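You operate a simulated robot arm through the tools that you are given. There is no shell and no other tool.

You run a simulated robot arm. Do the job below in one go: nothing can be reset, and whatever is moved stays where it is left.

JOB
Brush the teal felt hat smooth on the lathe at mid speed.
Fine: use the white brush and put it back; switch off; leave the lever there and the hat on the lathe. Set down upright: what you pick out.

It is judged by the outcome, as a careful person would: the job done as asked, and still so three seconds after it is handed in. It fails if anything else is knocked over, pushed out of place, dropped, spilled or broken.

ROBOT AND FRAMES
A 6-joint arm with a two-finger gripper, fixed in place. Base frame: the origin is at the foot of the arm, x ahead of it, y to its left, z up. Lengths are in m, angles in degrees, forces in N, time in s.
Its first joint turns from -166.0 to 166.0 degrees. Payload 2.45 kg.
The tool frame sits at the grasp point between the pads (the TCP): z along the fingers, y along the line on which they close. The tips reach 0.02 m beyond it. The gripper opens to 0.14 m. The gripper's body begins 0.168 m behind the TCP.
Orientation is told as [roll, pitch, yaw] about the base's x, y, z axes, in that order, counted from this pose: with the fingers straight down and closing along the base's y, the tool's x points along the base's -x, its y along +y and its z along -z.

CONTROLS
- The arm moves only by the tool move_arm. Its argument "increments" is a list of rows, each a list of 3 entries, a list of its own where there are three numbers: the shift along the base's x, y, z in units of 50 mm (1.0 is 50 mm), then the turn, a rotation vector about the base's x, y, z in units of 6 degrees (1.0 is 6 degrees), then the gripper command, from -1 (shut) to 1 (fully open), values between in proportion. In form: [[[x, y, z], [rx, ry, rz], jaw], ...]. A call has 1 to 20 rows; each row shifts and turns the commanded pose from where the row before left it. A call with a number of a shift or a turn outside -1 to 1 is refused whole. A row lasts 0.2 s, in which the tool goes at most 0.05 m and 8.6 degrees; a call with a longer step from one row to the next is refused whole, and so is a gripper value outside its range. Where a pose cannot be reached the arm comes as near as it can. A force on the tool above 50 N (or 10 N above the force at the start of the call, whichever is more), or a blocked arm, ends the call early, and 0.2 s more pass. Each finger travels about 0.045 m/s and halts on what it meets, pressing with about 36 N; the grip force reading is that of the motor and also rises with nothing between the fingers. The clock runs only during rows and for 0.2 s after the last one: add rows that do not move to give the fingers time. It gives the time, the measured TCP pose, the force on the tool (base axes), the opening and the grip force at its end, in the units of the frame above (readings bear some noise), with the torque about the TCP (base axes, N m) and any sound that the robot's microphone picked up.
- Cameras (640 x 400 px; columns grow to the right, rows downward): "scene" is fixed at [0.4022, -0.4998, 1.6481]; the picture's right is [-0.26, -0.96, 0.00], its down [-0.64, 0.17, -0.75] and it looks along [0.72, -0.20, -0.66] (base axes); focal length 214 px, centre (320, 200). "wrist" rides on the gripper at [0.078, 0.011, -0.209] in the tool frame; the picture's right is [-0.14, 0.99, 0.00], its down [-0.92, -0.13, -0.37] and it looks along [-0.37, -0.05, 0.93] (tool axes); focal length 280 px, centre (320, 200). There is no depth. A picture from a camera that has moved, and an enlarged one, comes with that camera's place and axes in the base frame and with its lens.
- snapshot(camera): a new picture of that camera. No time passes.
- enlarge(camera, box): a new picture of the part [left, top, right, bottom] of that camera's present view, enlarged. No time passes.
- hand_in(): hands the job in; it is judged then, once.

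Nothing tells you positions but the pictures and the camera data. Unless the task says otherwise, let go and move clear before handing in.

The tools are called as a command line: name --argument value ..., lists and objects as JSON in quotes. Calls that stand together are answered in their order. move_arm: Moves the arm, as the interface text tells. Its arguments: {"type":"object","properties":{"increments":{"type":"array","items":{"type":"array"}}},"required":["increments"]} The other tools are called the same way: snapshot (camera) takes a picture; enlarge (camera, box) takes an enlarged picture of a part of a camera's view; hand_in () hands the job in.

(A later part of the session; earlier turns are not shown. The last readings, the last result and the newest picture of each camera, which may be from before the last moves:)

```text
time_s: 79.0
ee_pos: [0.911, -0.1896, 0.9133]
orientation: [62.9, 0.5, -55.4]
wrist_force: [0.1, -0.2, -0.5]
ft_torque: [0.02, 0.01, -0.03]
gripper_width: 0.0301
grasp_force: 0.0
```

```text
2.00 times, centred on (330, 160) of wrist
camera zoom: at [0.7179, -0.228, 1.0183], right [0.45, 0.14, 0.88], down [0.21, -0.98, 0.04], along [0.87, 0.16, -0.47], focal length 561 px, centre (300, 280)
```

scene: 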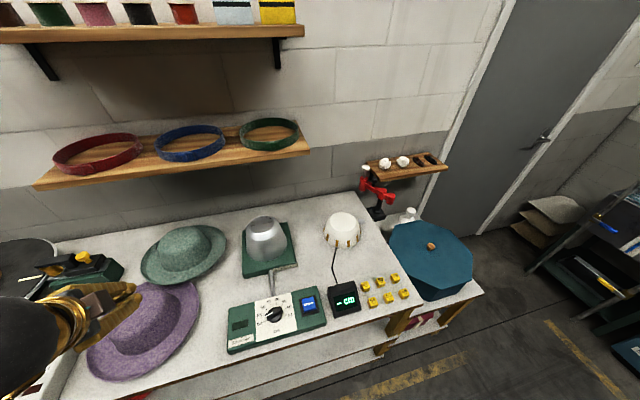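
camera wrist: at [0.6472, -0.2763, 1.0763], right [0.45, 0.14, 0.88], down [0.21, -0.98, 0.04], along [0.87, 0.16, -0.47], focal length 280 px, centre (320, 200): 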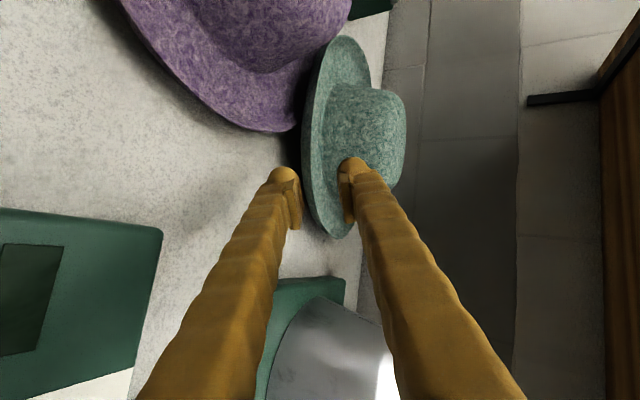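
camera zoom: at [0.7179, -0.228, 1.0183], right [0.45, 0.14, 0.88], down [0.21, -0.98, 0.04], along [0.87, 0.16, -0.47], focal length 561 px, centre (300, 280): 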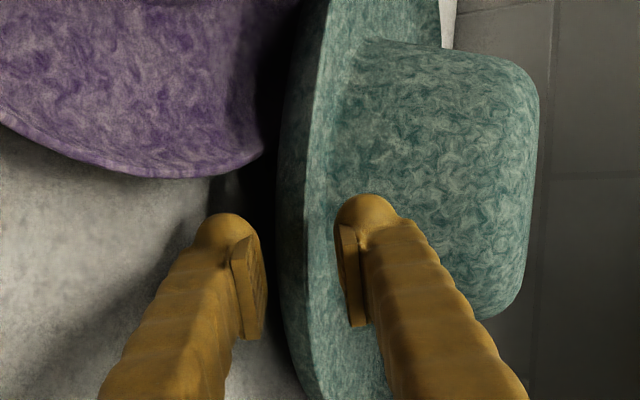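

move_arm --increments '[[[0.09, 0.062, -0.056], [0, 0, 0], -0.571], [[0.09, 0.062, -0.056], [0, 0, 0], -0.571], [[0, 0, 0], [0, 0, 0], -0.571]]'

enlarge --camera "wrist" --box '[230, 60, 430, 260]'

enlarge --camera "scene" --box '[120, 210, 270, 330]'

```text
time_s: 79.8
ee_pos: [0.9212, -0.1839, 0.9071]
orientation: [62.9, 0.6, -55.4]
wrist_force: [0.0, -1.2, -0.3]
ft_torque: [-0.01, 0.02, 0.01]
gripper_width: 0.0304
grasp_force: 0.2
```

```text
2.00 times, centred on (330, 160) of wrist
camera zoom: at [0.7278, -0.2221, 1.0123], right [0.45, 0.14, 0.88], down [0.21, -0.98, 0.04], along [0.87, 0.16, -0.47], focal length 561 px, centre (300, 280)
```

zoom: 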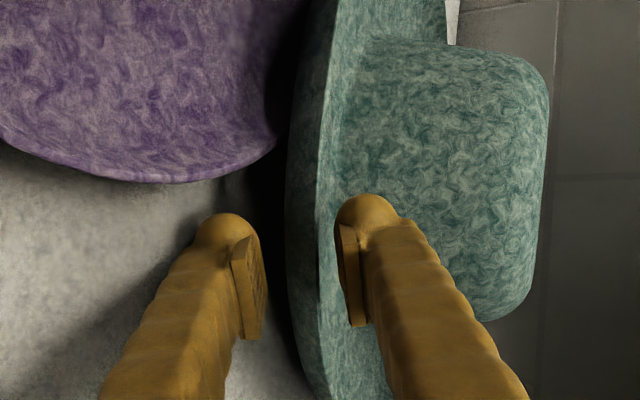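

```text
3.33 times, centred on (195, 270) of scene
camera zoom: at [0.4022, -0.4998, 1.6481], right [-0.26, -0.96, 0.0], down [-0.64, 0.17, -0.75], along [0.72, -0.2, -0.66], focal length 715 px, centre (737, -33)
```

zoom: 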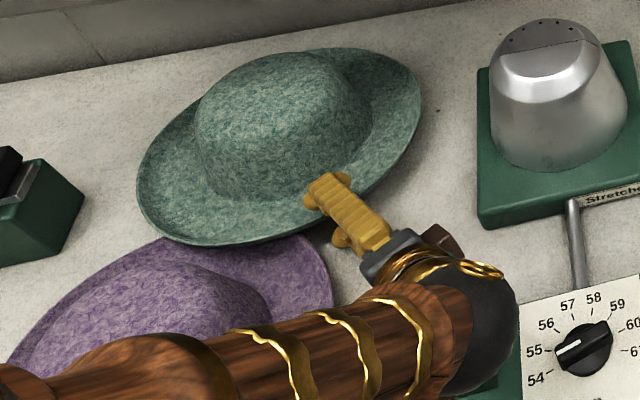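

The fingers are now deep under and over the brim. I'll close gently in stages and check.

move_arm --increments '[[[0, 0, 0], [0, 0, 0], -0.7], [[0, 0, 0], [0, 0, 0], -0.8], [[0, 0, 0], [0, 0, 0], -0.9], [[0, 0, 0], [0, 0, 0], -1], [[0, 0, 0], [0, 0, 0], -1]]'

enlarge --camera "wrist" --box '[230, 60, 430, 260]'

enlarge --camera "scene" --box '[120, 210, 270, 330]'

```text
time_s: 81.0
ee_pos: [0.9202, -0.1836, 0.9086]
orientation: [63.0, 0.5, -55.4]
wrist_force: [-1.2, -12.5, 24.5]
ft_torque: [0.8, 0.48, 0.14]
gripper_width: 0.0125
grasp_force: 36.0
```

```text
2.00 times, centred on (330, 160) of wrist
camera zoom: at [0.7278, -0.2225, 1.0132], right [0.45, 0.14, 0.88], down [0.21, -0.98, 0.05], along [0.87, 0.16, -0.47], focal length 561 px, centre (300, 280)
```

zoom: 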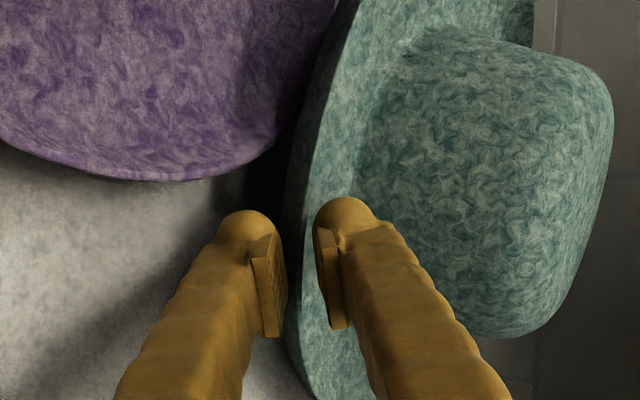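

```text
3.33 times, centred on (195, 270) of scene
camera zoom: at [0.4022, -0.4998, 1.6481], right [-0.26, -0.96, 0.0], down [-0.64, 0.17, -0.75], along [0.72, -0.2, -0.66], focal length 715 px, centre (737, -33)
```

zoom: 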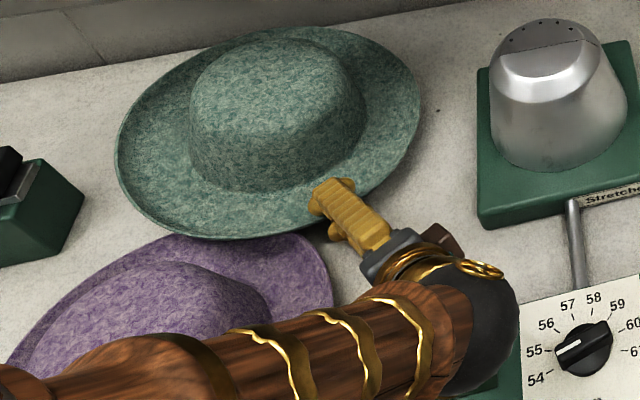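

move_arm --increments '[[[0, 0, 0.08], [0, 0, 0], -1], [[0, 0, 0.1], [0, 0, 0], -1], [[0, 0, 0.1], [0, 0, 0], -1], [[0, 0, 0.1], [0, 0, 0], -1], [[0, 0, 0.1], [0, 0, 0], -1], [[0, 0, 0], [0, 0, 0], -1]]'

snapshot --camera "wrist"

enlarge --camera "scene" --box '[80, 200, 260, 390]'

```text
time_s: 82.3
ee_pos: [0.9199, -0.1831, 0.9308]
orientation: [63.0, 0.6, -55.3]
wrist_force: [0.2, 0.0, -0.8]
ft_torque: [-0.11, 0.2, -0.02]
gripper_width: 0.0067
grasp_force: 34.6
```

```text
taken
camera wrist: at [0.7264, -0.2215, 1.0369], right [0.45, 0.14, 0.88], down [0.21, -0.98, 0.05], along [0.87, 0.16, -0.47], focal length 280 px, centre (320, 200)
```

wrist: 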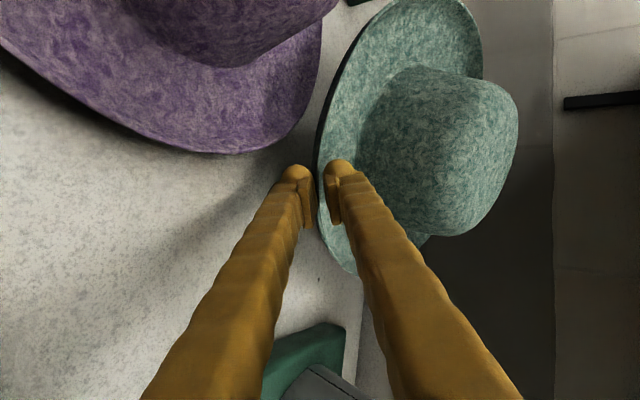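

```text
2.11 times, centred on (170, 295) of scene
camera zoom: at [0.4022, -0.4998, 1.6481], right [-0.26, -0.96, 0.0], down [-0.64, 0.17, -0.75], along [0.72, -0.2, -0.66], focal length 452 px, centre (636, 0)
```

zoom: 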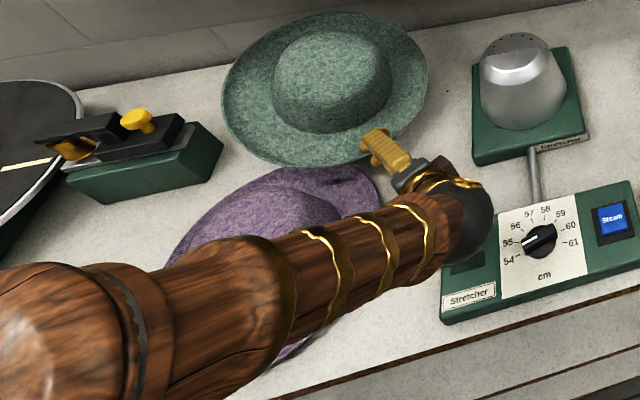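

move_arm --increments '[[[0, 0, 0.1], [0, 0, 0], -1], [[0, 0, 0.1], [0, 0, 0], -1], [[0, 0, 0.1], [0, 0, 0], -1], [[0, 0, 0], [0, 0, 0], -1], [[0, 0, 0], [0, 0, 0], -1], [[0, 0, 0], [0, 0, 0], -1], [[0, 0, 0], [0, 0, 0], -1]]'

enlarge --camera "wrist" --box '[230, 60, 430, 260]'

```text
time_s: 84.0
ee_pos: [0.9212, -0.1837, 0.946]
orientation: [62.9, 0.7, -55.1]
wrist_force: [0.3, -0.2, -2.1]
ft_torque: [-0.12, 0.16, 0.01]
gripper_width: 0.0067
grasp_force: 35.0
```

```text
2.00 times, centred on (330, 160) of wrist
camera zoom: at [0.7281, -0.2219, 1.0515], right [0.45, 0.14, 0.88], down [0.21, -0.98, 0.04], along [0.87, 0.16, -0.47], focal length 561 px, centre (300, 280)
```

zoom: 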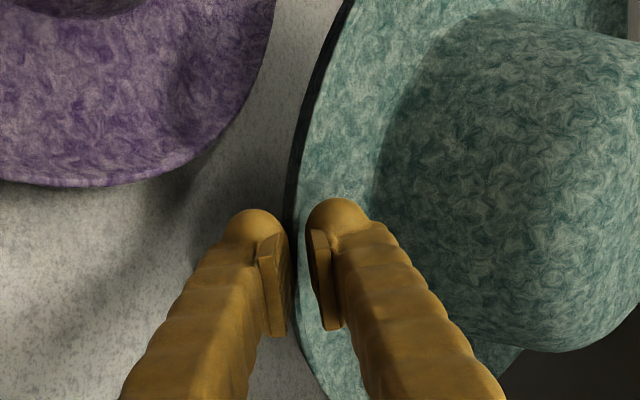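

The grip is now flush and steady at 6.7 mm, with the full lip between the pads. I'll move slowly: first up, then back from under the shelf, checking the opening at each stage.

move_arm --increments '[[[0, 0, 0.15], [0, 0, 0], -1], [[0, 0, 0.25], [0, 0, 0], -1], [[0, 0, 0.3], [0, 0, 0], -1], [[0, 0, 0.3], [0, 0, 0], -1], [[0, 0, 0.3], [0, 0, 0], -1], [[0, 0, 0.25], [0, 0, 0], -1], [[0, 0, 0.2], [0, 0, 0], -1], [[-0.1, 0, 0.1], [0, 0, 0], -1], [[-0.2, 0, 0.05], [0, 0, 0], -1], [[-0.3, 0, 0], [0, 0, 0], -1], [[-0.3, 0, 0], [0, 0, 0], -1], [[-0.3, 0, 0], [0, 0, 0], -1], [[-0.3, 0, 0], [0, 0, 0], -1], [[-0.3, 0, 0], [0, 0, 0], -1], [[-0.2, 0, 0], [0, 0, 0], -1], [[-0.1, 0, 0], [0, 0, 0], -1], [[0, 0, 0], [0, 0, 0], -1]]'

snapshot --camera "wrist"

snapshot --camera "scene"

```text
time_s: 87.5
ee_pos: [0.8148, -0.1836, 1.0397]
orientation: [62.9, 0.6, -55.3]
wrist_force: [-1.1, -0.5, -0.8]
ft_torque: [-0.13, 0.16, 0.0]
gripper_width: 0.0062
grasp_force: 34.4
```

```text
taken
camera wrist: at [0.6226, -0.2234, 1.1464], right [0.45, 0.14, 0.88], down [0.21, -0.98, 0.05], along [0.87, 0.16, -0.47], focal length 280 px, centre (320, 200)
```

wrist: 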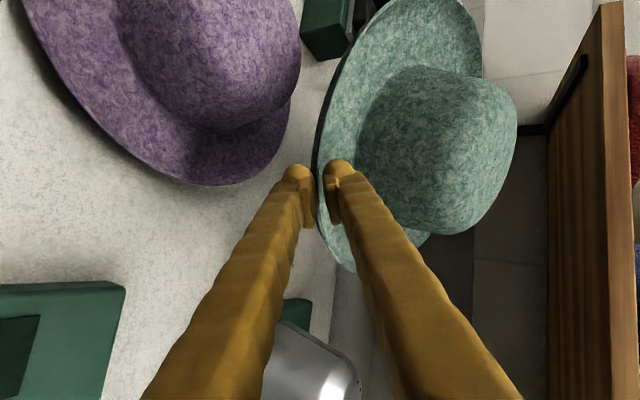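

```text
taken
```

scene: 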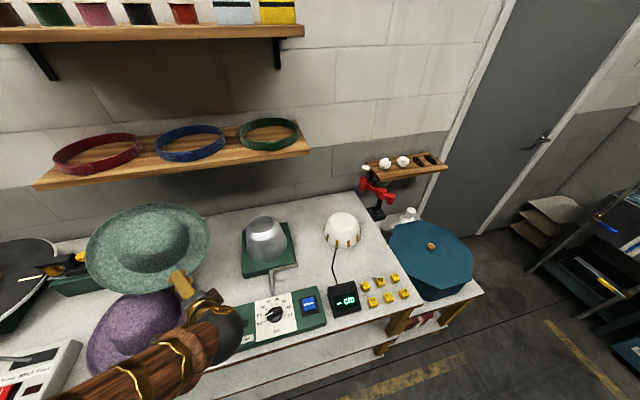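

Still holding at 6.2 mm and the hat hasn't shifted in the image. I'll continue slowly sideways to the lathe.

move_arm --increments '[[[0, 0.1, 0.15], [0, 0, 0], -1], [[0, 0.2, 0.2], [0, 0, 0], -1], [[0, 0.3, 0.2], [0, 0, 0], -1], [[0, 0.4, 0.2], [0, 0, 0], -1], [[0, 0.45, 0.2], [0, 0, 0], -1], [[0, 0.5, 0.15], [0, 0, 0], -1], [[0, 0.5, 0.1], [0, 0, 0], -1], [[0, 0.5, 0], [0, 0, 0], -1], [[0, 0.5, 0], [0, 0, 0], -1], [[0, 0.5, 0], [0, 0, 0], -1], [[0, 0.5, 0], [0, 0, 0], -1], [[0, 0.5, 0], [0, 0, 0], -1], [[0, 0.5, 0], [0, 0, 0], -1], [[0, 0.45, 0], [0, 0, 0], -1], [[0, 0.35, 0], [0, 0, 0], -1], [[0, 0.25, 0], [0, 0, 0], -1], [[0, 0.1, 0], [0, 0, 0], -1]]'

snapshot --camera "wrist"

snapshot --camera "scene"

```text
time_s: 91.2
ee_pos: [0.8161, 0.1476, 1.1]
orientation: [62.9, 0.6, -55.3]
wrist_force: [0.0, 0.3, 0.2]
ft_torque: [-0.02, -0.02, 0.02]
gripper_width: 0.0
grasp_force: 29.3
```

```text
taken
camera wrist: at [0.6228, 0.1084, 1.2055], right [0.45, 0.14, 0.88], down [0.21, -0.98, 0.04], along [0.87, 0.16, -0.47], focal length 280 px, centre (320, 200)
```

wrist: 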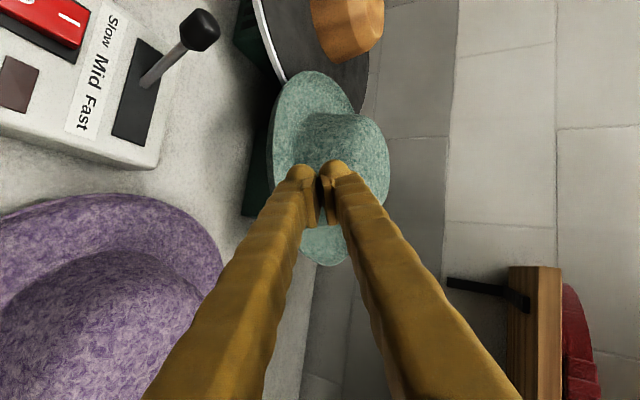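

```text
taken
```

scene: 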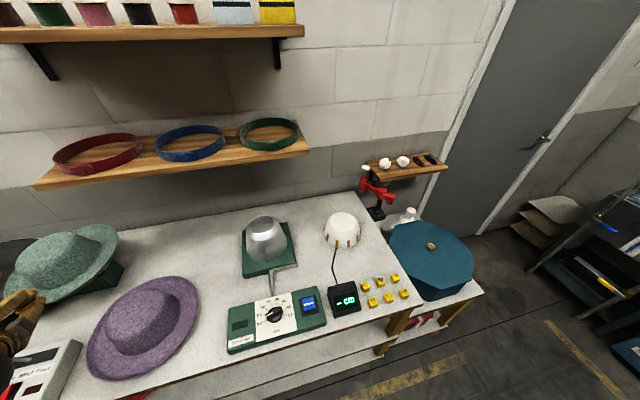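

The hat slipped out again and is now resting on the trimmer block beside the lathe. I need to see exactly how it lies and whether anything was disturbed.

enlarge --camera "wrist" --box '[230, 0, 410, 280]'

enlarge --camera "scene" --box '[0, 210, 210, 390]'

```text
1.43 times, centred on (320, 140) of wrist
camera zoom: at [0.6228, 0.1084, 1.2055], right [0.45, 0.14, 0.88], down [0.21, -0.98, 0.04], along [0.87, 0.16, -0.47], focal length 401 px, centre (320, 286)
```

zoom: 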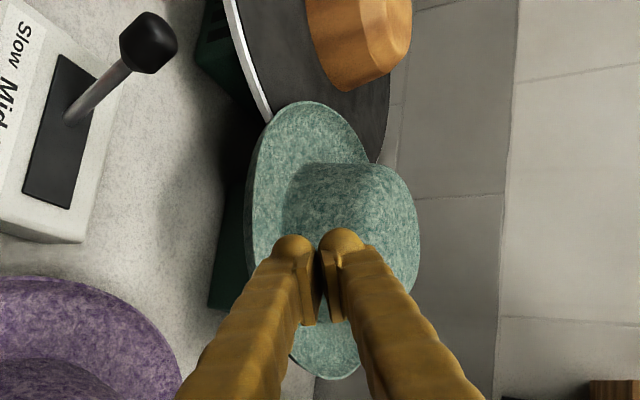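

```text
2.22 times, centred on (105, 300) of scene
camera zoom: at [0.4022, -0.4998, 1.6481], right [-0.26, -0.96, 0.0], down [-0.64, 0.17, -0.75], along [0.72, -0.2, -0.66], focal length 477 px, centre (798, -22)
```

zoom: 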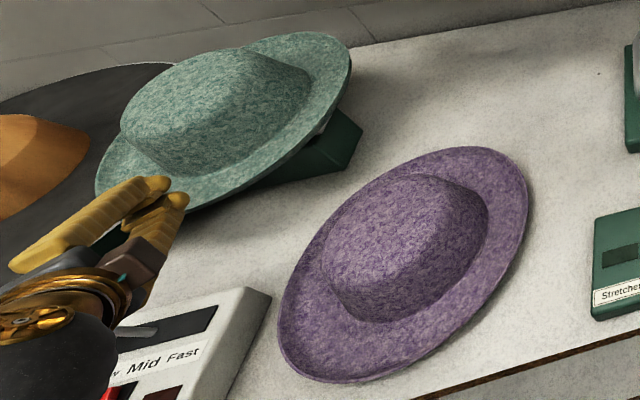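

The hat is perched on the trimmer with its left side on the lathe disc edge and its brim overhanging freely. Nothing else looks moved. With open space under the brim I can grip it properly this time, so I'll turn and view the near brim.

move_arm --increments '[[[-0.1, -0.1, -0.1], [0, 0, -0.54], -0.43], [[0, -0.1, -0.3], [0, 0, -0.54], -0.43], [[0, -0.08, -0.4], [0, 0, -0.54], -0.43], [[0, 0, -0.4], [0, 0, 0], -0.43], [[0, 0, 0], [0, 0, 0], -0.43], [[0, 0, 0], [0, 0, 0], -0.43]]'

snapshot --camera "wrist"

enlarge --camera "wrist" --box '[240, 30, 440, 270]'

enlarge --camera "scene" --box '[0, 200, 180, 370]'

```text
time_s: 92.5
ee_pos: [0.8095, 0.1345, 1.0396]
orientation: [62.8, 0.6, -65.0]
wrist_force: [0.6, -0.7, 0.5]
ft_torque: [0.03, 0.04, 0.01]
gripper_width: 0.0396
grasp_force: 0.1
```

```text
taken
camera wrist: at [0.6123, 0.129, 1.1452], right [0.47, 0.06, 0.88], down [0.04, -1.0, 0.05], along [0.88, 0.01, -0.47], focal length 280 px, centre (320, 200)
```

wrist: 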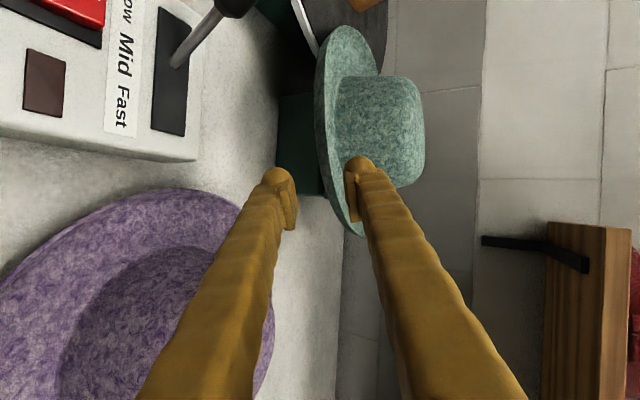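

```text
1.67 times, centred on (340, 150) of wrist
camera zoom: at [0.6123, 0.129, 1.1452], right [0.47, 0.06, 0.88], down [0.04, -1.0, 0.05], along [0.88, 0.01, -0.47], focal length 467 px, centre (287, 283)
```

zoom: 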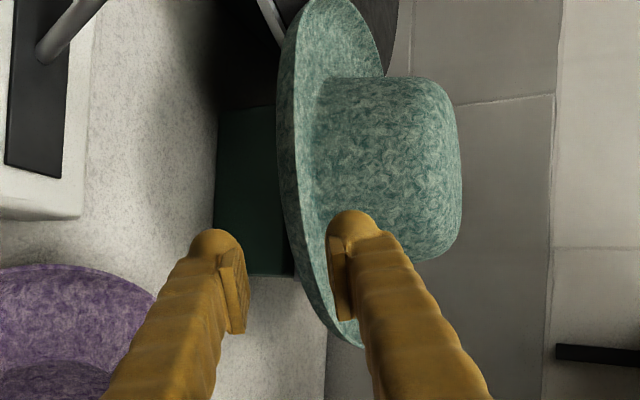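

```text
2.35 times, centred on (90, 285) of scene
camera zoom: at [0.4022, -0.4998, 1.6481], right [-0.26, -0.96, 0.0], down [-0.64, 0.17, -0.75], along [0.72, -0.2, -0.66], focal length 505 px, centre (861, 0)
```

zoom: 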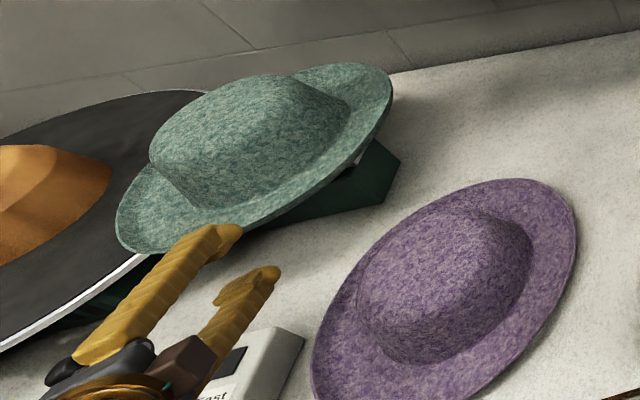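

The hat's rim is centred at about (1.032, 0.235), z≈1.00, with clear space under its near edge. I'll approach deep along the tool axis at about 27° tilt.

move_arm --increments '[[[0.32, 0.15, -0.17], [0, 0, 0], -0.43], [[0.32, 0.15, -0.17], [0, 0, 0], -0.43], [[0.32, 0.15, -0.17], [0, 0, 0], -0.43], [[0, 0, 0], [0, 0, 0], -0.43]]'

enlarge --camera "wrist" --box '[220, 40, 440, 260]'

```text
time_s: 93.5
ee_pos: [0.8583, 0.1559, 1.0149]
orientation: [62.9, 0.7, -65.0]
wrist_force: [-0.8, -0.3, -0.1]
ft_torque: [0.03, -0.01, 0.01]
gripper_width: 0.04
grasp_force: 0.0
```

```text
1.82 times, centred on (330, 150) of wrist
camera zoom: at [0.6615, 0.1495, 1.1199], right [0.47, 0.06, 0.88], down [0.04, -1.0, 0.04], along [0.88, 0.01, -0.47], focal length 510 px, centre (302, 291)
```

zoom: 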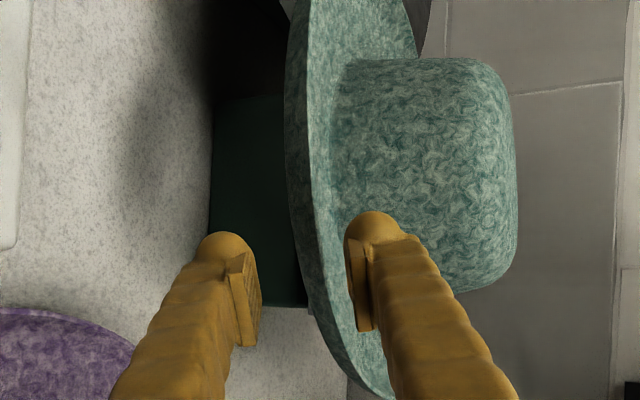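

move_arm --increments '[[[0.339, 0.158, -0.147], [0, 0, 0], -0.43], [[0.339, 0.158, -0.147], [0, 0, 0], -0.43], [[0, 0, 0], [0, 0, 0], -0.43]]'

enlarge --camera "wrist" --box '[220, 40, 440, 260]'

```text
time_s: 94.3
ee_pos: [0.894, 0.1711, 1.0012]
orientation: [62.9, 0.6, -65.0]
wrist_force: [-0.3, -0.1, 0.2]
ft_torque: [-0.01, 0.01, 0.01]
gripper_width: 0.0399
grasp_force: 0.0
```

```text
1.82 times, centred on (330, 150) of wrist
camera zoom: at [0.6963, 0.1654, 1.1063], right [0.47, 0.06, 0.88], down [0.04, -1.0, 0.04], along [0.88, 0.01, -0.47], focal length 510 px, centre (302, 291)
```

zoom: 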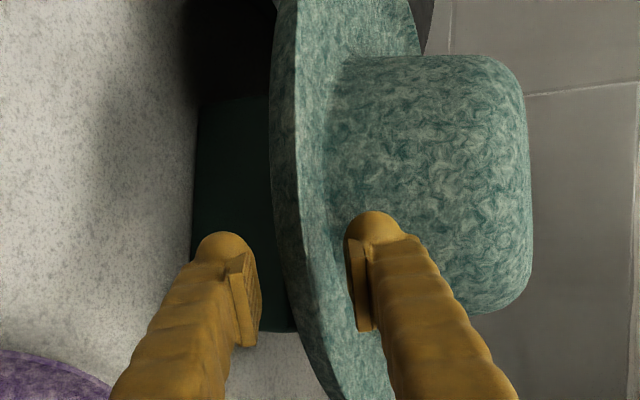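

move_arm --increments '[[[0.145, 0.068, -0.08], [0, 0, 0], -0.43], [[0.145, 0.068, -0.08], [0, 0, 0], -0.43], [[0, 0, 0], [0, 0, 0], -0.43]]'

enlarge --camera "wrist" --box '[220, 40, 440, 260]'

enlarge --camera "scene" --box '[0, 200, 180, 370]'

```text
time_s: 95.2
ee_pos: [0.9062, 0.1784, 0.9936]
orientation: [62.9, 0.6, -65.1]
wrist_force: [-0.3, -0.1, -0.6]
ft_torque: [0.0, -0.01, -0.04]
gripper_width: 0.04
grasp_force: 0.1
```

```text
1.82 times, centred on (330, 150) of wrist
camera zoom: at [0.7104, 0.1729, 1.0984], right [0.47, 0.06, 0.88], down [0.04, -1.0, 0.04], along [0.88, 0.01, -0.47], focal length 510 px, centre (302, 291)
```

zoom: 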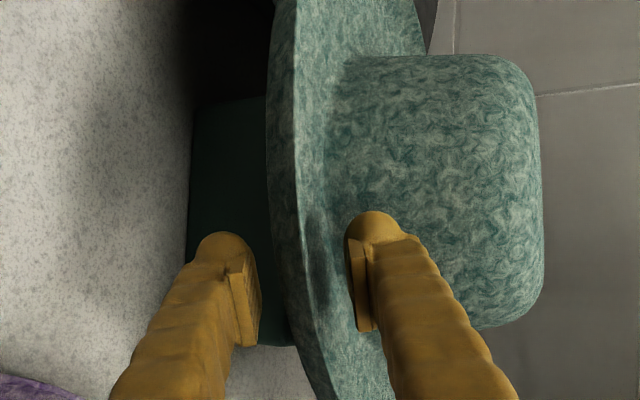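

```text
2.35 times, centred on (90, 285) of scene
camera zoom: at [0.4022, -0.4998, 1.6481], right [-0.26, -0.96, 0.0], down [-0.64, 0.17, -0.75], along [0.72, -0.2, -0.66], focal length 505 px, centre (861, 0)
```

zoom: 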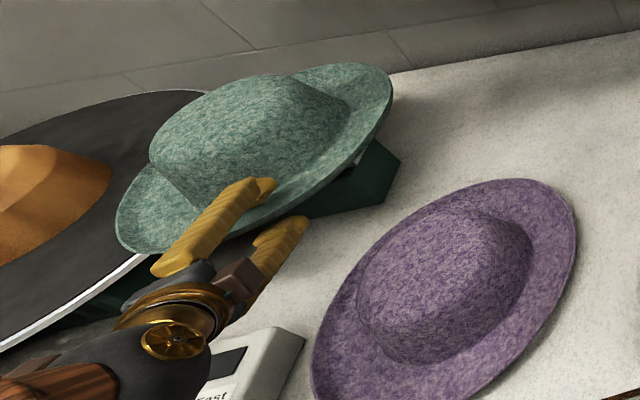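

The fingers are well inserted over and under the brim. I'll close gradually and watch how the hat settles.

move_arm --increments '[[[-0.03, -0.015, -0.06], [0, 0, 0], -0.6], [[0, 0, 0], [0, 0, 0], -0.7], [[0, 0, 0], [0, 0, 0], -0.8], [[0, 0, 0], [0, 0, 0], -0.85], [[0, 0, 0], [0, 0, 0], -0.85]]'

enlarge --camera "wrist" --box '[220, 40, 440, 260]'

```text
time_s: 96.3
ee_pos: [0.9055, 0.1769, 0.9905]
orientation: [62.9, 0.6, -65.1]
wrist_force: [0.7, 0.2, 0.7]
ft_torque: [-0.15, -0.08, 0.13]
gripper_width: 0.0245
grasp_force: 36.4
```

```text
1.82 times, centred on (330, 150) of wrist
camera zoom: at [0.7087, 0.1717, 1.0951], right [0.47, 0.06, 0.88], down [0.04, -1.0, 0.05], along [0.88, 0.01, -0.47], focal length 510 px, centre (302, 291)
```

zoom: 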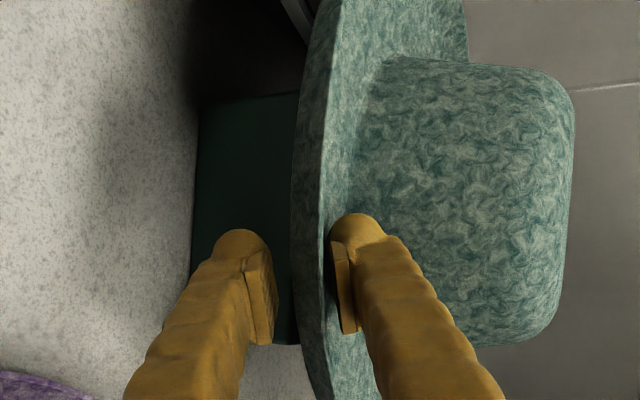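

snapshot --camera "wrist"

enlarge --camera "scene" --box '[0, 200, 180, 370]'

```text
taken
camera wrist: at [0.7087, 0.1717, 1.0951], right [0.47, 0.06, 0.88], down [0.04, -1.0, 0.05], along [0.88, 0.01, -0.47], focal length 280 px, centre (320, 200)
```

wrist: 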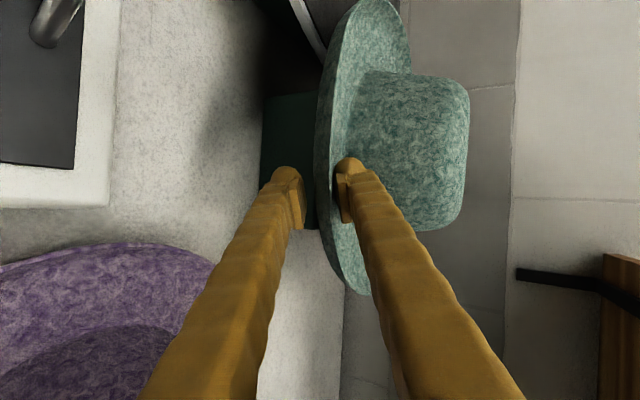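

```text
2.35 times, centred on (90, 285) of scene
camera zoom: at [0.4022, -0.4998, 1.6481], right [-0.26, -0.96, 0.0], down [-0.64, 0.17, -0.75], along [0.72, -0.2, -0.66], focal length 505 px, centre (861, 0)
```

zoom: 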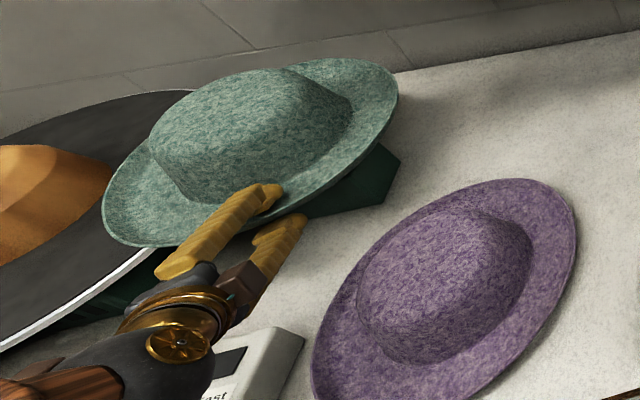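

The fingers stopped at 24 mm, which suggests the upper tip is on the crown's fillet and I'm slightly too deep. I'll reopen, back out about 10 mm, and close again.

move_arm --increments '[[[0, 0, 0], [0, 0, 0], -0.6], [[0, 0, 0], [0, 0, 0], -0.43], [[-0.081, -0.038, 0.045], [0, 0, 0], -0.43], [[-0.081, -0.038, 0.045], [0, 0, 0], -0.43], [[0, 0, 0], [0, 0, 0], -0.43]]'

enlarge --camera "wrist" --box '[220, 40, 440, 260]'

enlarge --camera "scene" --box '[0, 200, 180, 370]'

```text
time_s: 97.5
ee_pos: [0.8978, 0.1747, 0.9936]
orientation: [62.9, 0.5, -65.0]
wrist_force: [0.0, 1.2, 0.3]
ft_torque: [-0.01, 0.0, -0.01]
gripper_width: 0.0397
grasp_force: 0.1
```

```text
1.82 times, centred on (330, 150) of wrist
camera zoom: at [0.701, 0.1684, 1.0989], right [0.47, 0.06, 0.88], down [0.04, -1.0, 0.05], along [0.88, 0.01, -0.47], focal length 510 px, centre (302, 291)
```

zoom: 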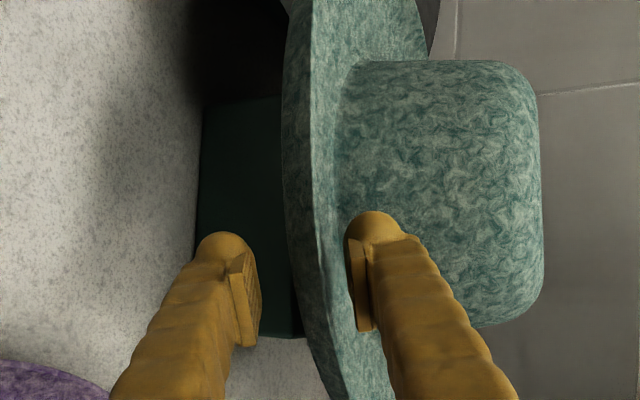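

```text
2.35 times, centred on (90, 285) of scene
camera zoom: at [0.4022, -0.4998, 1.6481], right [-0.26, -0.96, 0.0], down [-0.64, 0.17, -0.75], along [0.72, -0.2, -0.66], focal length 505 px, centre (861, 0)
```

zoom: 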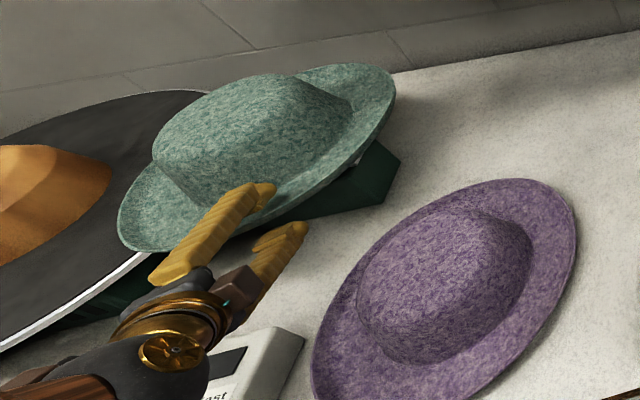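

move_arm --increments '[[[0, 0, 0], [0, 0, 0], -0.6], [[0, 0, 0], [0, 0, 0], -0.7], [[0, 0, 0], [0, 0, 0], -0.8], [[0, 0, 0], [0, 0, 0], -0.9], [[0, 0, 0], [0, 0, 0], -0.9]]'

enlarge --camera "wrist" --box '[220, 40, 440, 260]'

enlarge --camera "scene" --box '[0, 200, 180, 370]'

```text
time_s: 98.8
ee_pos: [0.8982, 0.1744, 0.994]
orientation: [62.8, 0.6, -65.0]
wrist_force: [0.3, 4.0, 3.6]
ft_torque: [-0.19, -0.36, 0.28]
gripper_width: 0.0264
grasp_force: 35.9
```

```text
1.82 times, centred on (330, 150) of wrist
camera zoom: at [0.701, 0.1685, 1.0992], right [0.47, 0.06, 0.88], down [0.04, -1.0, 0.04], along [0.88, 0.01, -0.47], focal length 510 px, centre (302, 291)
```

zoom: 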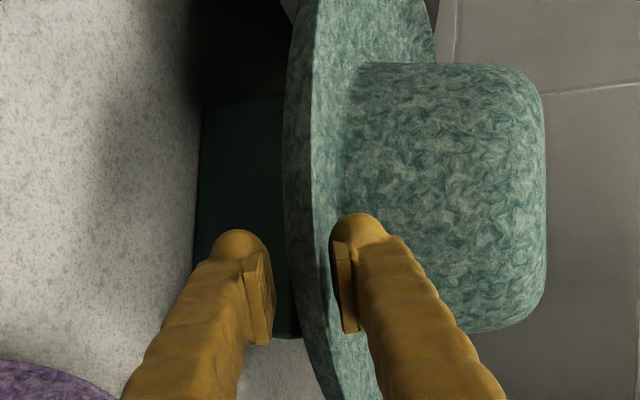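

```text
2.35 times, centred on (90, 285) of scene
camera zoom: at [0.4022, -0.4998, 1.6481], right [-0.26, -0.96, 0.0], down [-0.64, 0.17, -0.75], along [0.72, -0.2, -0.66], focal length 505 px, centre (861, 0)
```

zoom: 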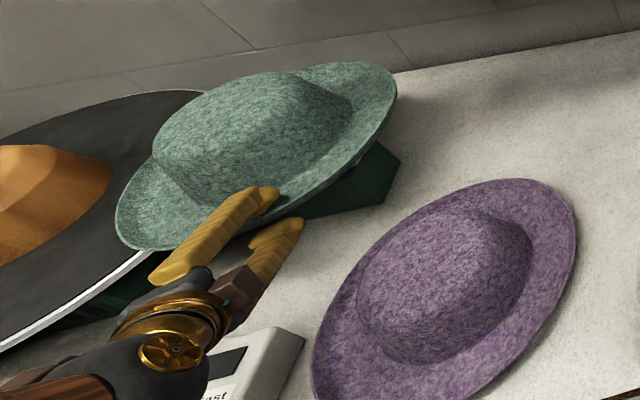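

It stopped at 26 mm again. Judging by how thin the brim looks from here, the hat is pitched forward about 15°, so my tool angle is too shallow for it. I'll open, back out, and steepen the tool to match.

move_arm --increments '[[[0, 0, 0], [0, 0, 0], -0.6], [[0, 0, 0], [0, 0, 0], -0.43], [[-0.3, -0.14, 0.17], [0, 0, 0], -0.43], [[-0.4, -0.19, 0.23], [0, 0, 0], -0.43], [[-0.4, -0.19, 0.3], [0, 0, 0], -0.43], [[0, 0, 0.4], [-0.4226, 0.9063, 0], -0.43], [[0, 0, 0.4], [-0.4226, 0.9063, 0], -0.43], [[0, 0, 0.2], [-0.285, 0.61, 0], -0.43], [[0, 0, 0], [0, 0, 0], -0.43]]'

snapshot --camera "wrist"

enlarge --camera "wrist" --box '[250, 0, 470, 270]'

enlarge --camera "scene" --box '[0, 200, 180, 370]'

```text
time_s: 100.8
ee_pos: [0.8416, 0.1474, 1.08]
orientation: [46.9, 0.5, -65.2]
wrist_force: [0.3, -0.3, -1.3]
ft_torque: [-0.02, -0.01, -0.01]
gripper_width: 0.0398
grasp_force: 0.0
```

```text
taken
camera wrist: at [0.6776, 0.157, 1.2309], right [0.68, 0.15, 0.72], down [0.06, -0.99, 0.15], along [0.73, -0.06, -0.68], focal length 280 px, centre (320, 200)
```

wrist: 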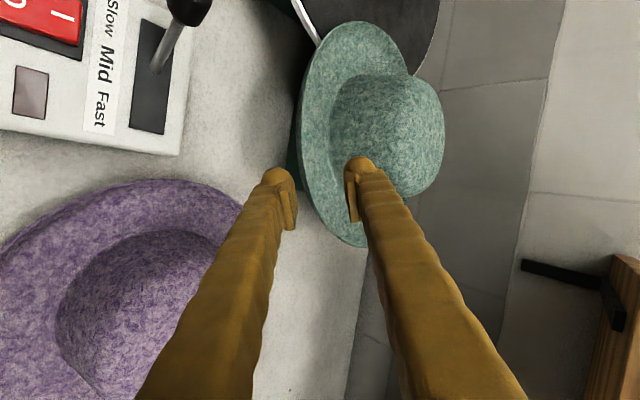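

```text
1.48 times, centred on (360, 135) of wrist
camera zoom: at [0.6776, 0.157, 1.2309], right [0.68, 0.15, 0.72], down [0.06, -0.99, 0.15], along [0.73, -0.06, -0.68], focal length 415 px, centre (261, 296)
```

zoom: 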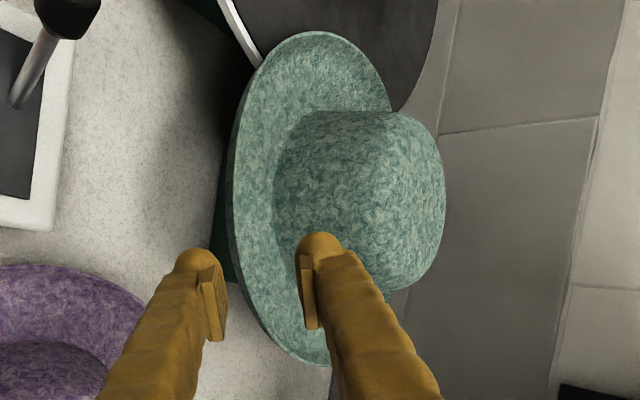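

```text
2.35 times, centred on (90, 285) of scene
camera zoom: at [0.4022, -0.4998, 1.6481], right [-0.26, -0.96, 0.0], down [-0.64, 0.17, -0.75], along [0.72, -0.2, -0.66], focal length 505 px, centre (861, 0)
```

zoom: 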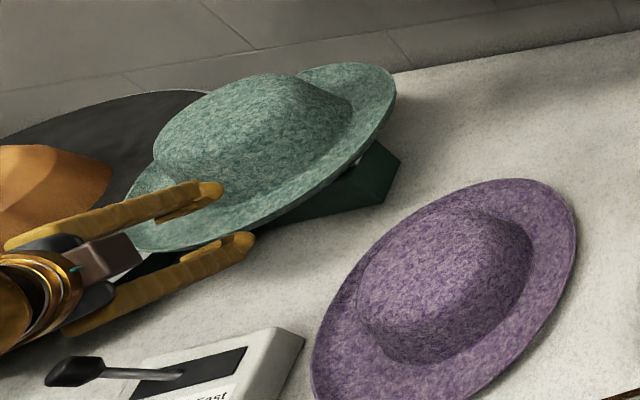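

move_arm --increments '[[[0.197, 0.073, -0.526], [0, 0, 0], -0.43], [[0.197, 0.073, -0.526], [0, 0, 0], -0.43], [[0, 0, 0], [0, 0, 0], -0.43]]'

enlarge --camera "wrist" --box '[220, 40, 440, 260]'

```text
time_s: 101.5
ee_pos: [0.86, 0.1546, 1.0277]
orientation: [46.8, 0.5, -65.2]
wrist_force: [0.0, 0.9, -0.8]
ft_torque: [0.03, 0.0, 0.0]
gripper_width: 0.0398
grasp_force: 0.1
```

```text
1.82 times, centred on (330, 150) of wrist
camera zoom: at [0.6969, 0.1643, 1.1782], right [0.68, 0.15, 0.72], down [0.06, -0.99, 0.15], along [0.73, -0.06, -0.68], focal length 510 px, centre (302, 291)
```

zoom: 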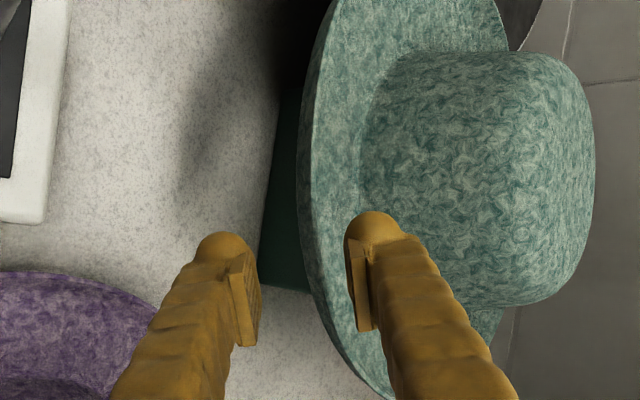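

move_arm --increments '[[[0.166, 0.077, -0.171], [0, 0, 0], -0.43], [[0.166, 0.077, -0.171], [0, 0, 0], -0.43], [[0.166, 0.077, -0.171], [0, 0, 0], -0.43], [[0, 0, 0], [0, 0, 0], -0.43]]'

enlarge --camera "wrist" --box '[220, 40, 440, 260]'

enlarge --camera "scene" --box '[0, 200, 180, 370]'

```text
time_s: 102.5
ee_pos: [0.8851, 0.166, 1.0021]
orientation: [46.9, 0.5, -65.2]
wrist_force: [-0.4, -0.2, 0.2]
ft_torque: [0.04, 0.03, 0.01]
gripper_width: 0.0397
grasp_force: 0.0
```

```text
1.82 times, centred on (330, 150) of wrist
camera zoom: at [0.7213, 0.1756, 1.1522], right [0.68, 0.15, 0.72], down [0.06, -0.99, 0.15], along [0.73, -0.06, -0.68], focal length 510 px, centre (302, 291)
```

zoom: 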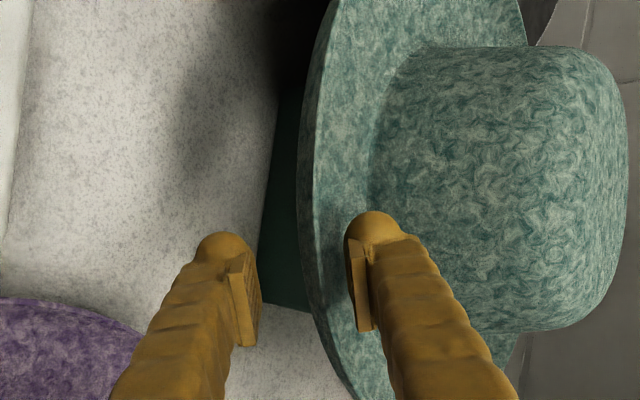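

```text
2.35 times, centred on (90, 285) of scene
camera zoom: at [0.4022, -0.4998, 1.6481], right [-0.26, -0.96, 0.0], down [-0.64, 0.17, -0.75], along [0.72, -0.2, -0.66], focal length 505 px, centre (861, 0)
```

zoom: 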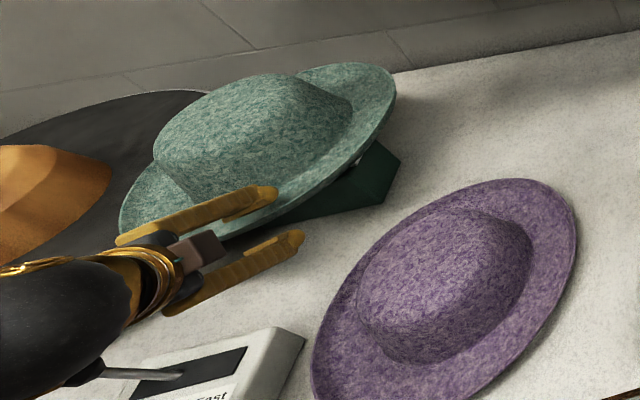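

move_arm --increments '[[[0.08, 0.037, -0.082], [0, 0, 0], -0.43], [[0.08, 0.037, -0.082], [0, 0, 0], -0.43], [[0, 0, 0], [0, 0, 0], -0.43]]'

enlarge --camera "wrist" --box '[220, 40, 440, 260]'

```text
time_s: 103.3
ee_pos: [0.8944, 0.1691, 0.9934]
orientation: [46.8, 0.5, -65.2]
wrist_force: [-0.7, 0.4, -0.1]
ft_torque: [-0.02, -0.02, 0.03]
gripper_width: 0.0398
grasp_force: 0.0
```

```text
1.82 times, centred on (330, 150) of wrist
camera zoom: at [0.7305, 0.18, 1.1443], right [0.68, 0.15, 0.72], down [0.06, -0.99, 0.15], along [0.73, -0.06, -0.68], focal length 510 px, centre (302, 291)
```

zoom: 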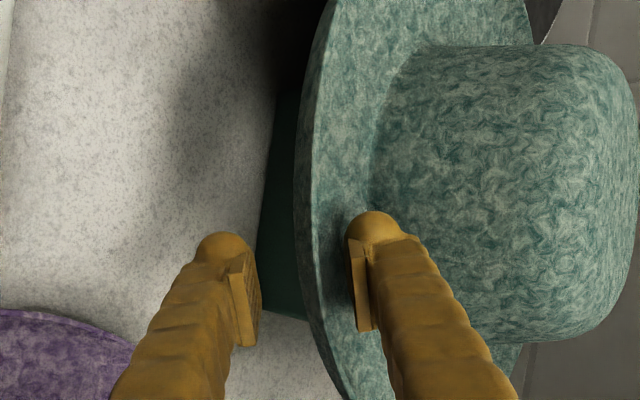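

move_arm --increments '[[[0, 0, 0], [0, 0, 0], -0.6], [[0, 0, 0], [0, 0, 0], -0.75], [[0, 0, 0], [0, 0, 0], -0.9], [[0, 0, 0], [0, 0, 0], -1], [[0, 0, 0], [0, 0, 0], -1]]'

enlarge --camera "wrist" --box '[220, 40, 440, 260]'

enlarge --camera "scene" --box '[0, 200, 180, 370]'

```text
time_s: 104.5
ee_pos: [0.8941, 0.1709, 0.9934]
orientation: [46.8, 0.4, -65.2]
wrist_force: [-0.4, 2.5, -1.7]
ft_torque: [-0.2, 0.23, 0.28]
gripper_width: 0.0222
grasp_force: 36.2
```

```text
1.82 times, centred on (330, 150) of wrist
camera zoom: at [0.7305, 0.1799, 1.1443], right [0.68, 0.15, 0.72], down [0.06, -0.99, 0.15], along [0.73, -0.06, -0.68], focal length 510 px, centre (302, 291)
```

zoom: 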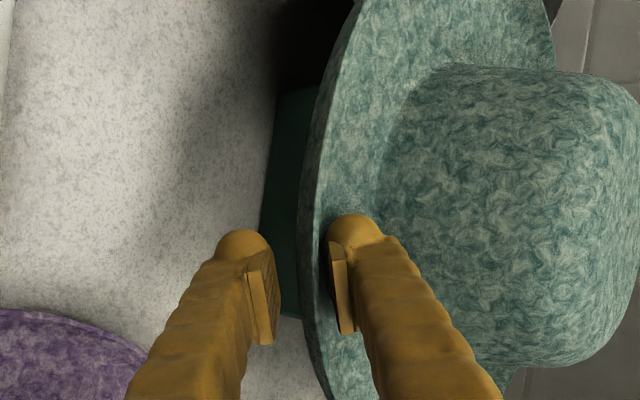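

```text
2.35 times, centred on (90, 285) of scene
camera zoom: at [0.4022, -0.4998, 1.6481], right [-0.26, -0.96, 0.0], down [-0.64, 0.17, -0.75], along [0.72, -0.2, -0.66], focal length 505 px, centre (861, 0)
```

zoom: 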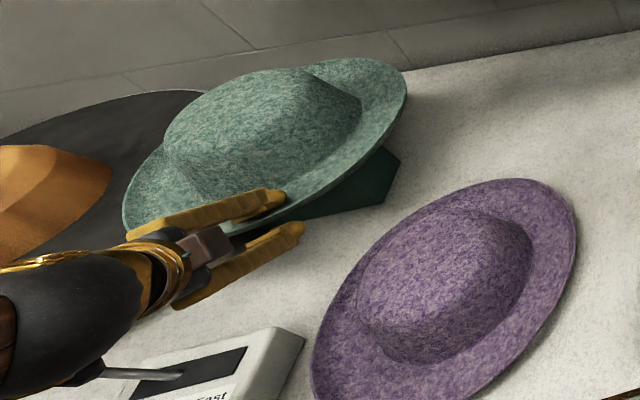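

move_arm --increments '[[[0, 0, 0.06], [0, 0, 0], -1], [[0, 0, 0.1], [0, 0, 0], -1], [[0, 0, 0.12], [0, 0, 0], -1], [[0, 0, 0.12], [0, 0, 0], -1], [[0, 0, 0], [0, 0, 0], -1]]'

snapshot --camera "wrist"

enlarge --camera "scene" --box '[0, 200, 180, 370]'

```text
time_s: 105.8
ee_pos: [0.8952, 0.1694, 1.0121]
orientation: [47.0, 0.5, -65.1]
wrist_force: [-0.4, 0.2, -0.9]
ft_torque: [-0.06, 0.23, 0.03]
gripper_width: 0.0219
grasp_force: 35.6
```

```text
taken
camera wrist: at [0.7316, 0.1787, 1.1633], right [0.68, 0.15, 0.72], down [0.06, -0.99, 0.15], along [0.73, -0.06, -0.68], focal length 280 px, centre (320, 200)
```

wrist: 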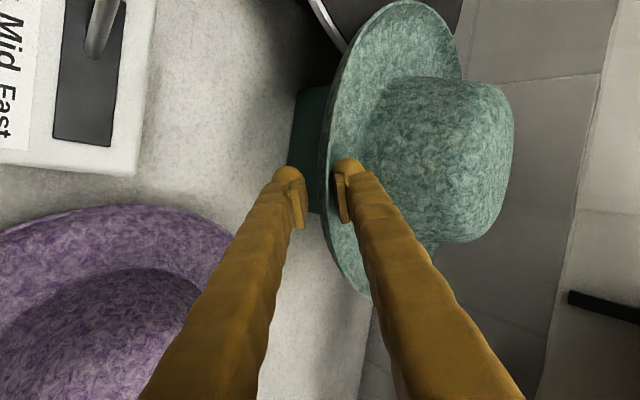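

```text
2.35 times, centred on (90, 285) of scene
camera zoom: at [0.4022, -0.4998, 1.6481], right [-0.26, -0.96, 0.0], down [-0.64, 0.17, -0.75], along [0.72, -0.2, -0.66], focal length 505 px, centre (861, 0)
```

zoom: 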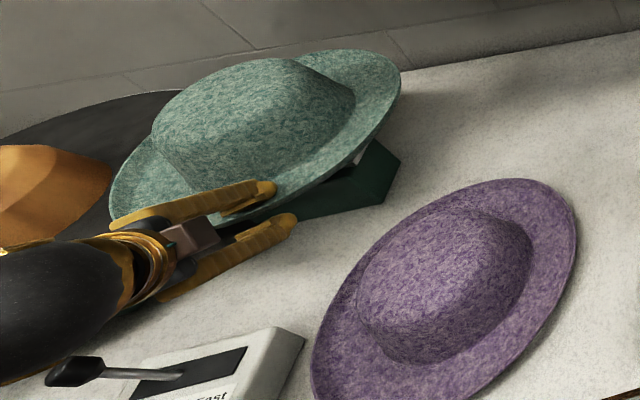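

It's lifted, and this time it stays in a deep clamp (22 mm) rather than sliding onto the lip. I'll lift a bit more and hold to check it is stable.

move_arm --increments '[[[0, 0, 0.1], [0, 0, 0], -1], [[0, 0, 0.15], [0, 0, 0], -1], [[0, 0, 0.15], [0, 0, 0], -1], [[0, 0, 0.1], [0, 0, 0], -1], [[0, 0, 0], [0, 0, 0], -1], [[0, 0, 0], [0, 0, 0], -1], [[0, 0, 0], [0, 0, 0], -1], [[0, 0, 0], [0, 0, 0], -1]]'

snapshot --camera "wrist"

enlarge --camera "scene" --box '[0, 200, 180, 370]'

```text
time_s: 107.5
ee_pos: [0.8961, 0.169, 1.0384]
orientation: [46.8, 0.5, -65.2]
wrist_force: [0.0, -0.2, -2.4]
ft_torque: [-0.07, 0.19, 0.01]
gripper_width: 0.0219
grasp_force: 36.5
```

```text
taken
camera wrist: at [0.7316, 0.1794, 1.189], right [0.68, 0.15, 0.72], down [0.06, -0.99, 0.15], along [0.73, -0.06, -0.68], focal length 280 px, centre (320, 200)
```

wrist: 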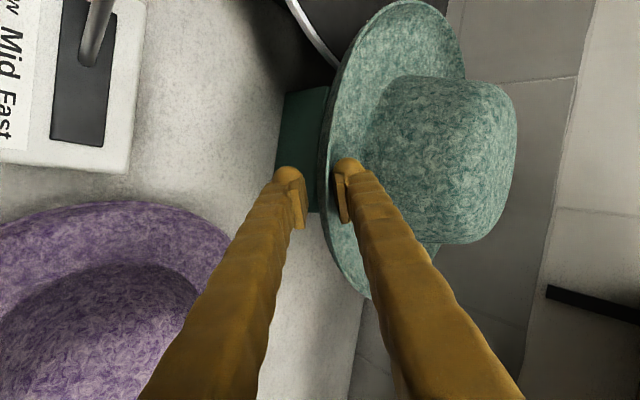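

```text
2.35 times, centred on (90, 285) of scene
camera zoom: at [0.4022, -0.4998, 1.6481], right [-0.26, -0.96, 0.0], down [-0.64, 0.17, -0.75], along [0.72, -0.2, -0.66], focal length 505 px, centre (861, 0)
```

zoom: 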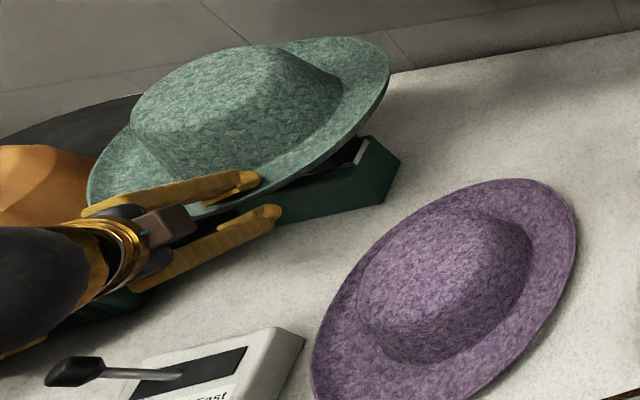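

The clamp is stable at 21.9 mm and the hat is nearly level. I'll raise it to clear the block and move slowly toward the lathe.

move_arm --increments '[[[0, 0, 0.1], [0, 0, 0], -1], [[0, 0, 0.2], [0, 0, 0], -1], [[0, 0, 0.25], [0, 0, 0], -1], [[0, 0, 0.25], [0, 0, 0], -1], [[0, 0, 0.2], [0, 0, 0], -1], [[0, 0, 0.15], [0, 0, 0], -1], [[0, 0, 0.1], [0, 0, 0], -1], [[0, 0, 0], [0, 0, 0], -1]]'

snapshot --camera "wrist"

```text
time_s: 109.3
ee_pos: [0.8956, 0.1698, 1.101]
orientation: [47.0, 0.4, -65.2]
wrist_force: [0.8, 0.3, -1.9]
ft_torque: [-0.06, 0.17, 0.0]
gripper_width: 0.0218
grasp_force: 35.8
```

```text
taken
camera wrist: at [0.7316, 0.1792, 1.2522], right [0.68, 0.15, 0.72], down [0.06, -0.99, 0.15], along [0.73, -0.06, -0.68], focal length 280 px, centre (320, 200)
```

wrist: 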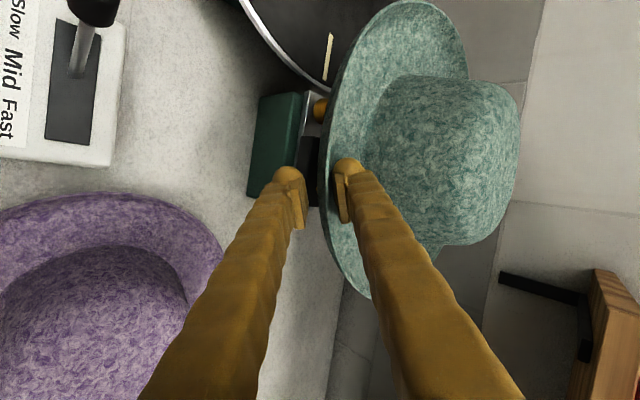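

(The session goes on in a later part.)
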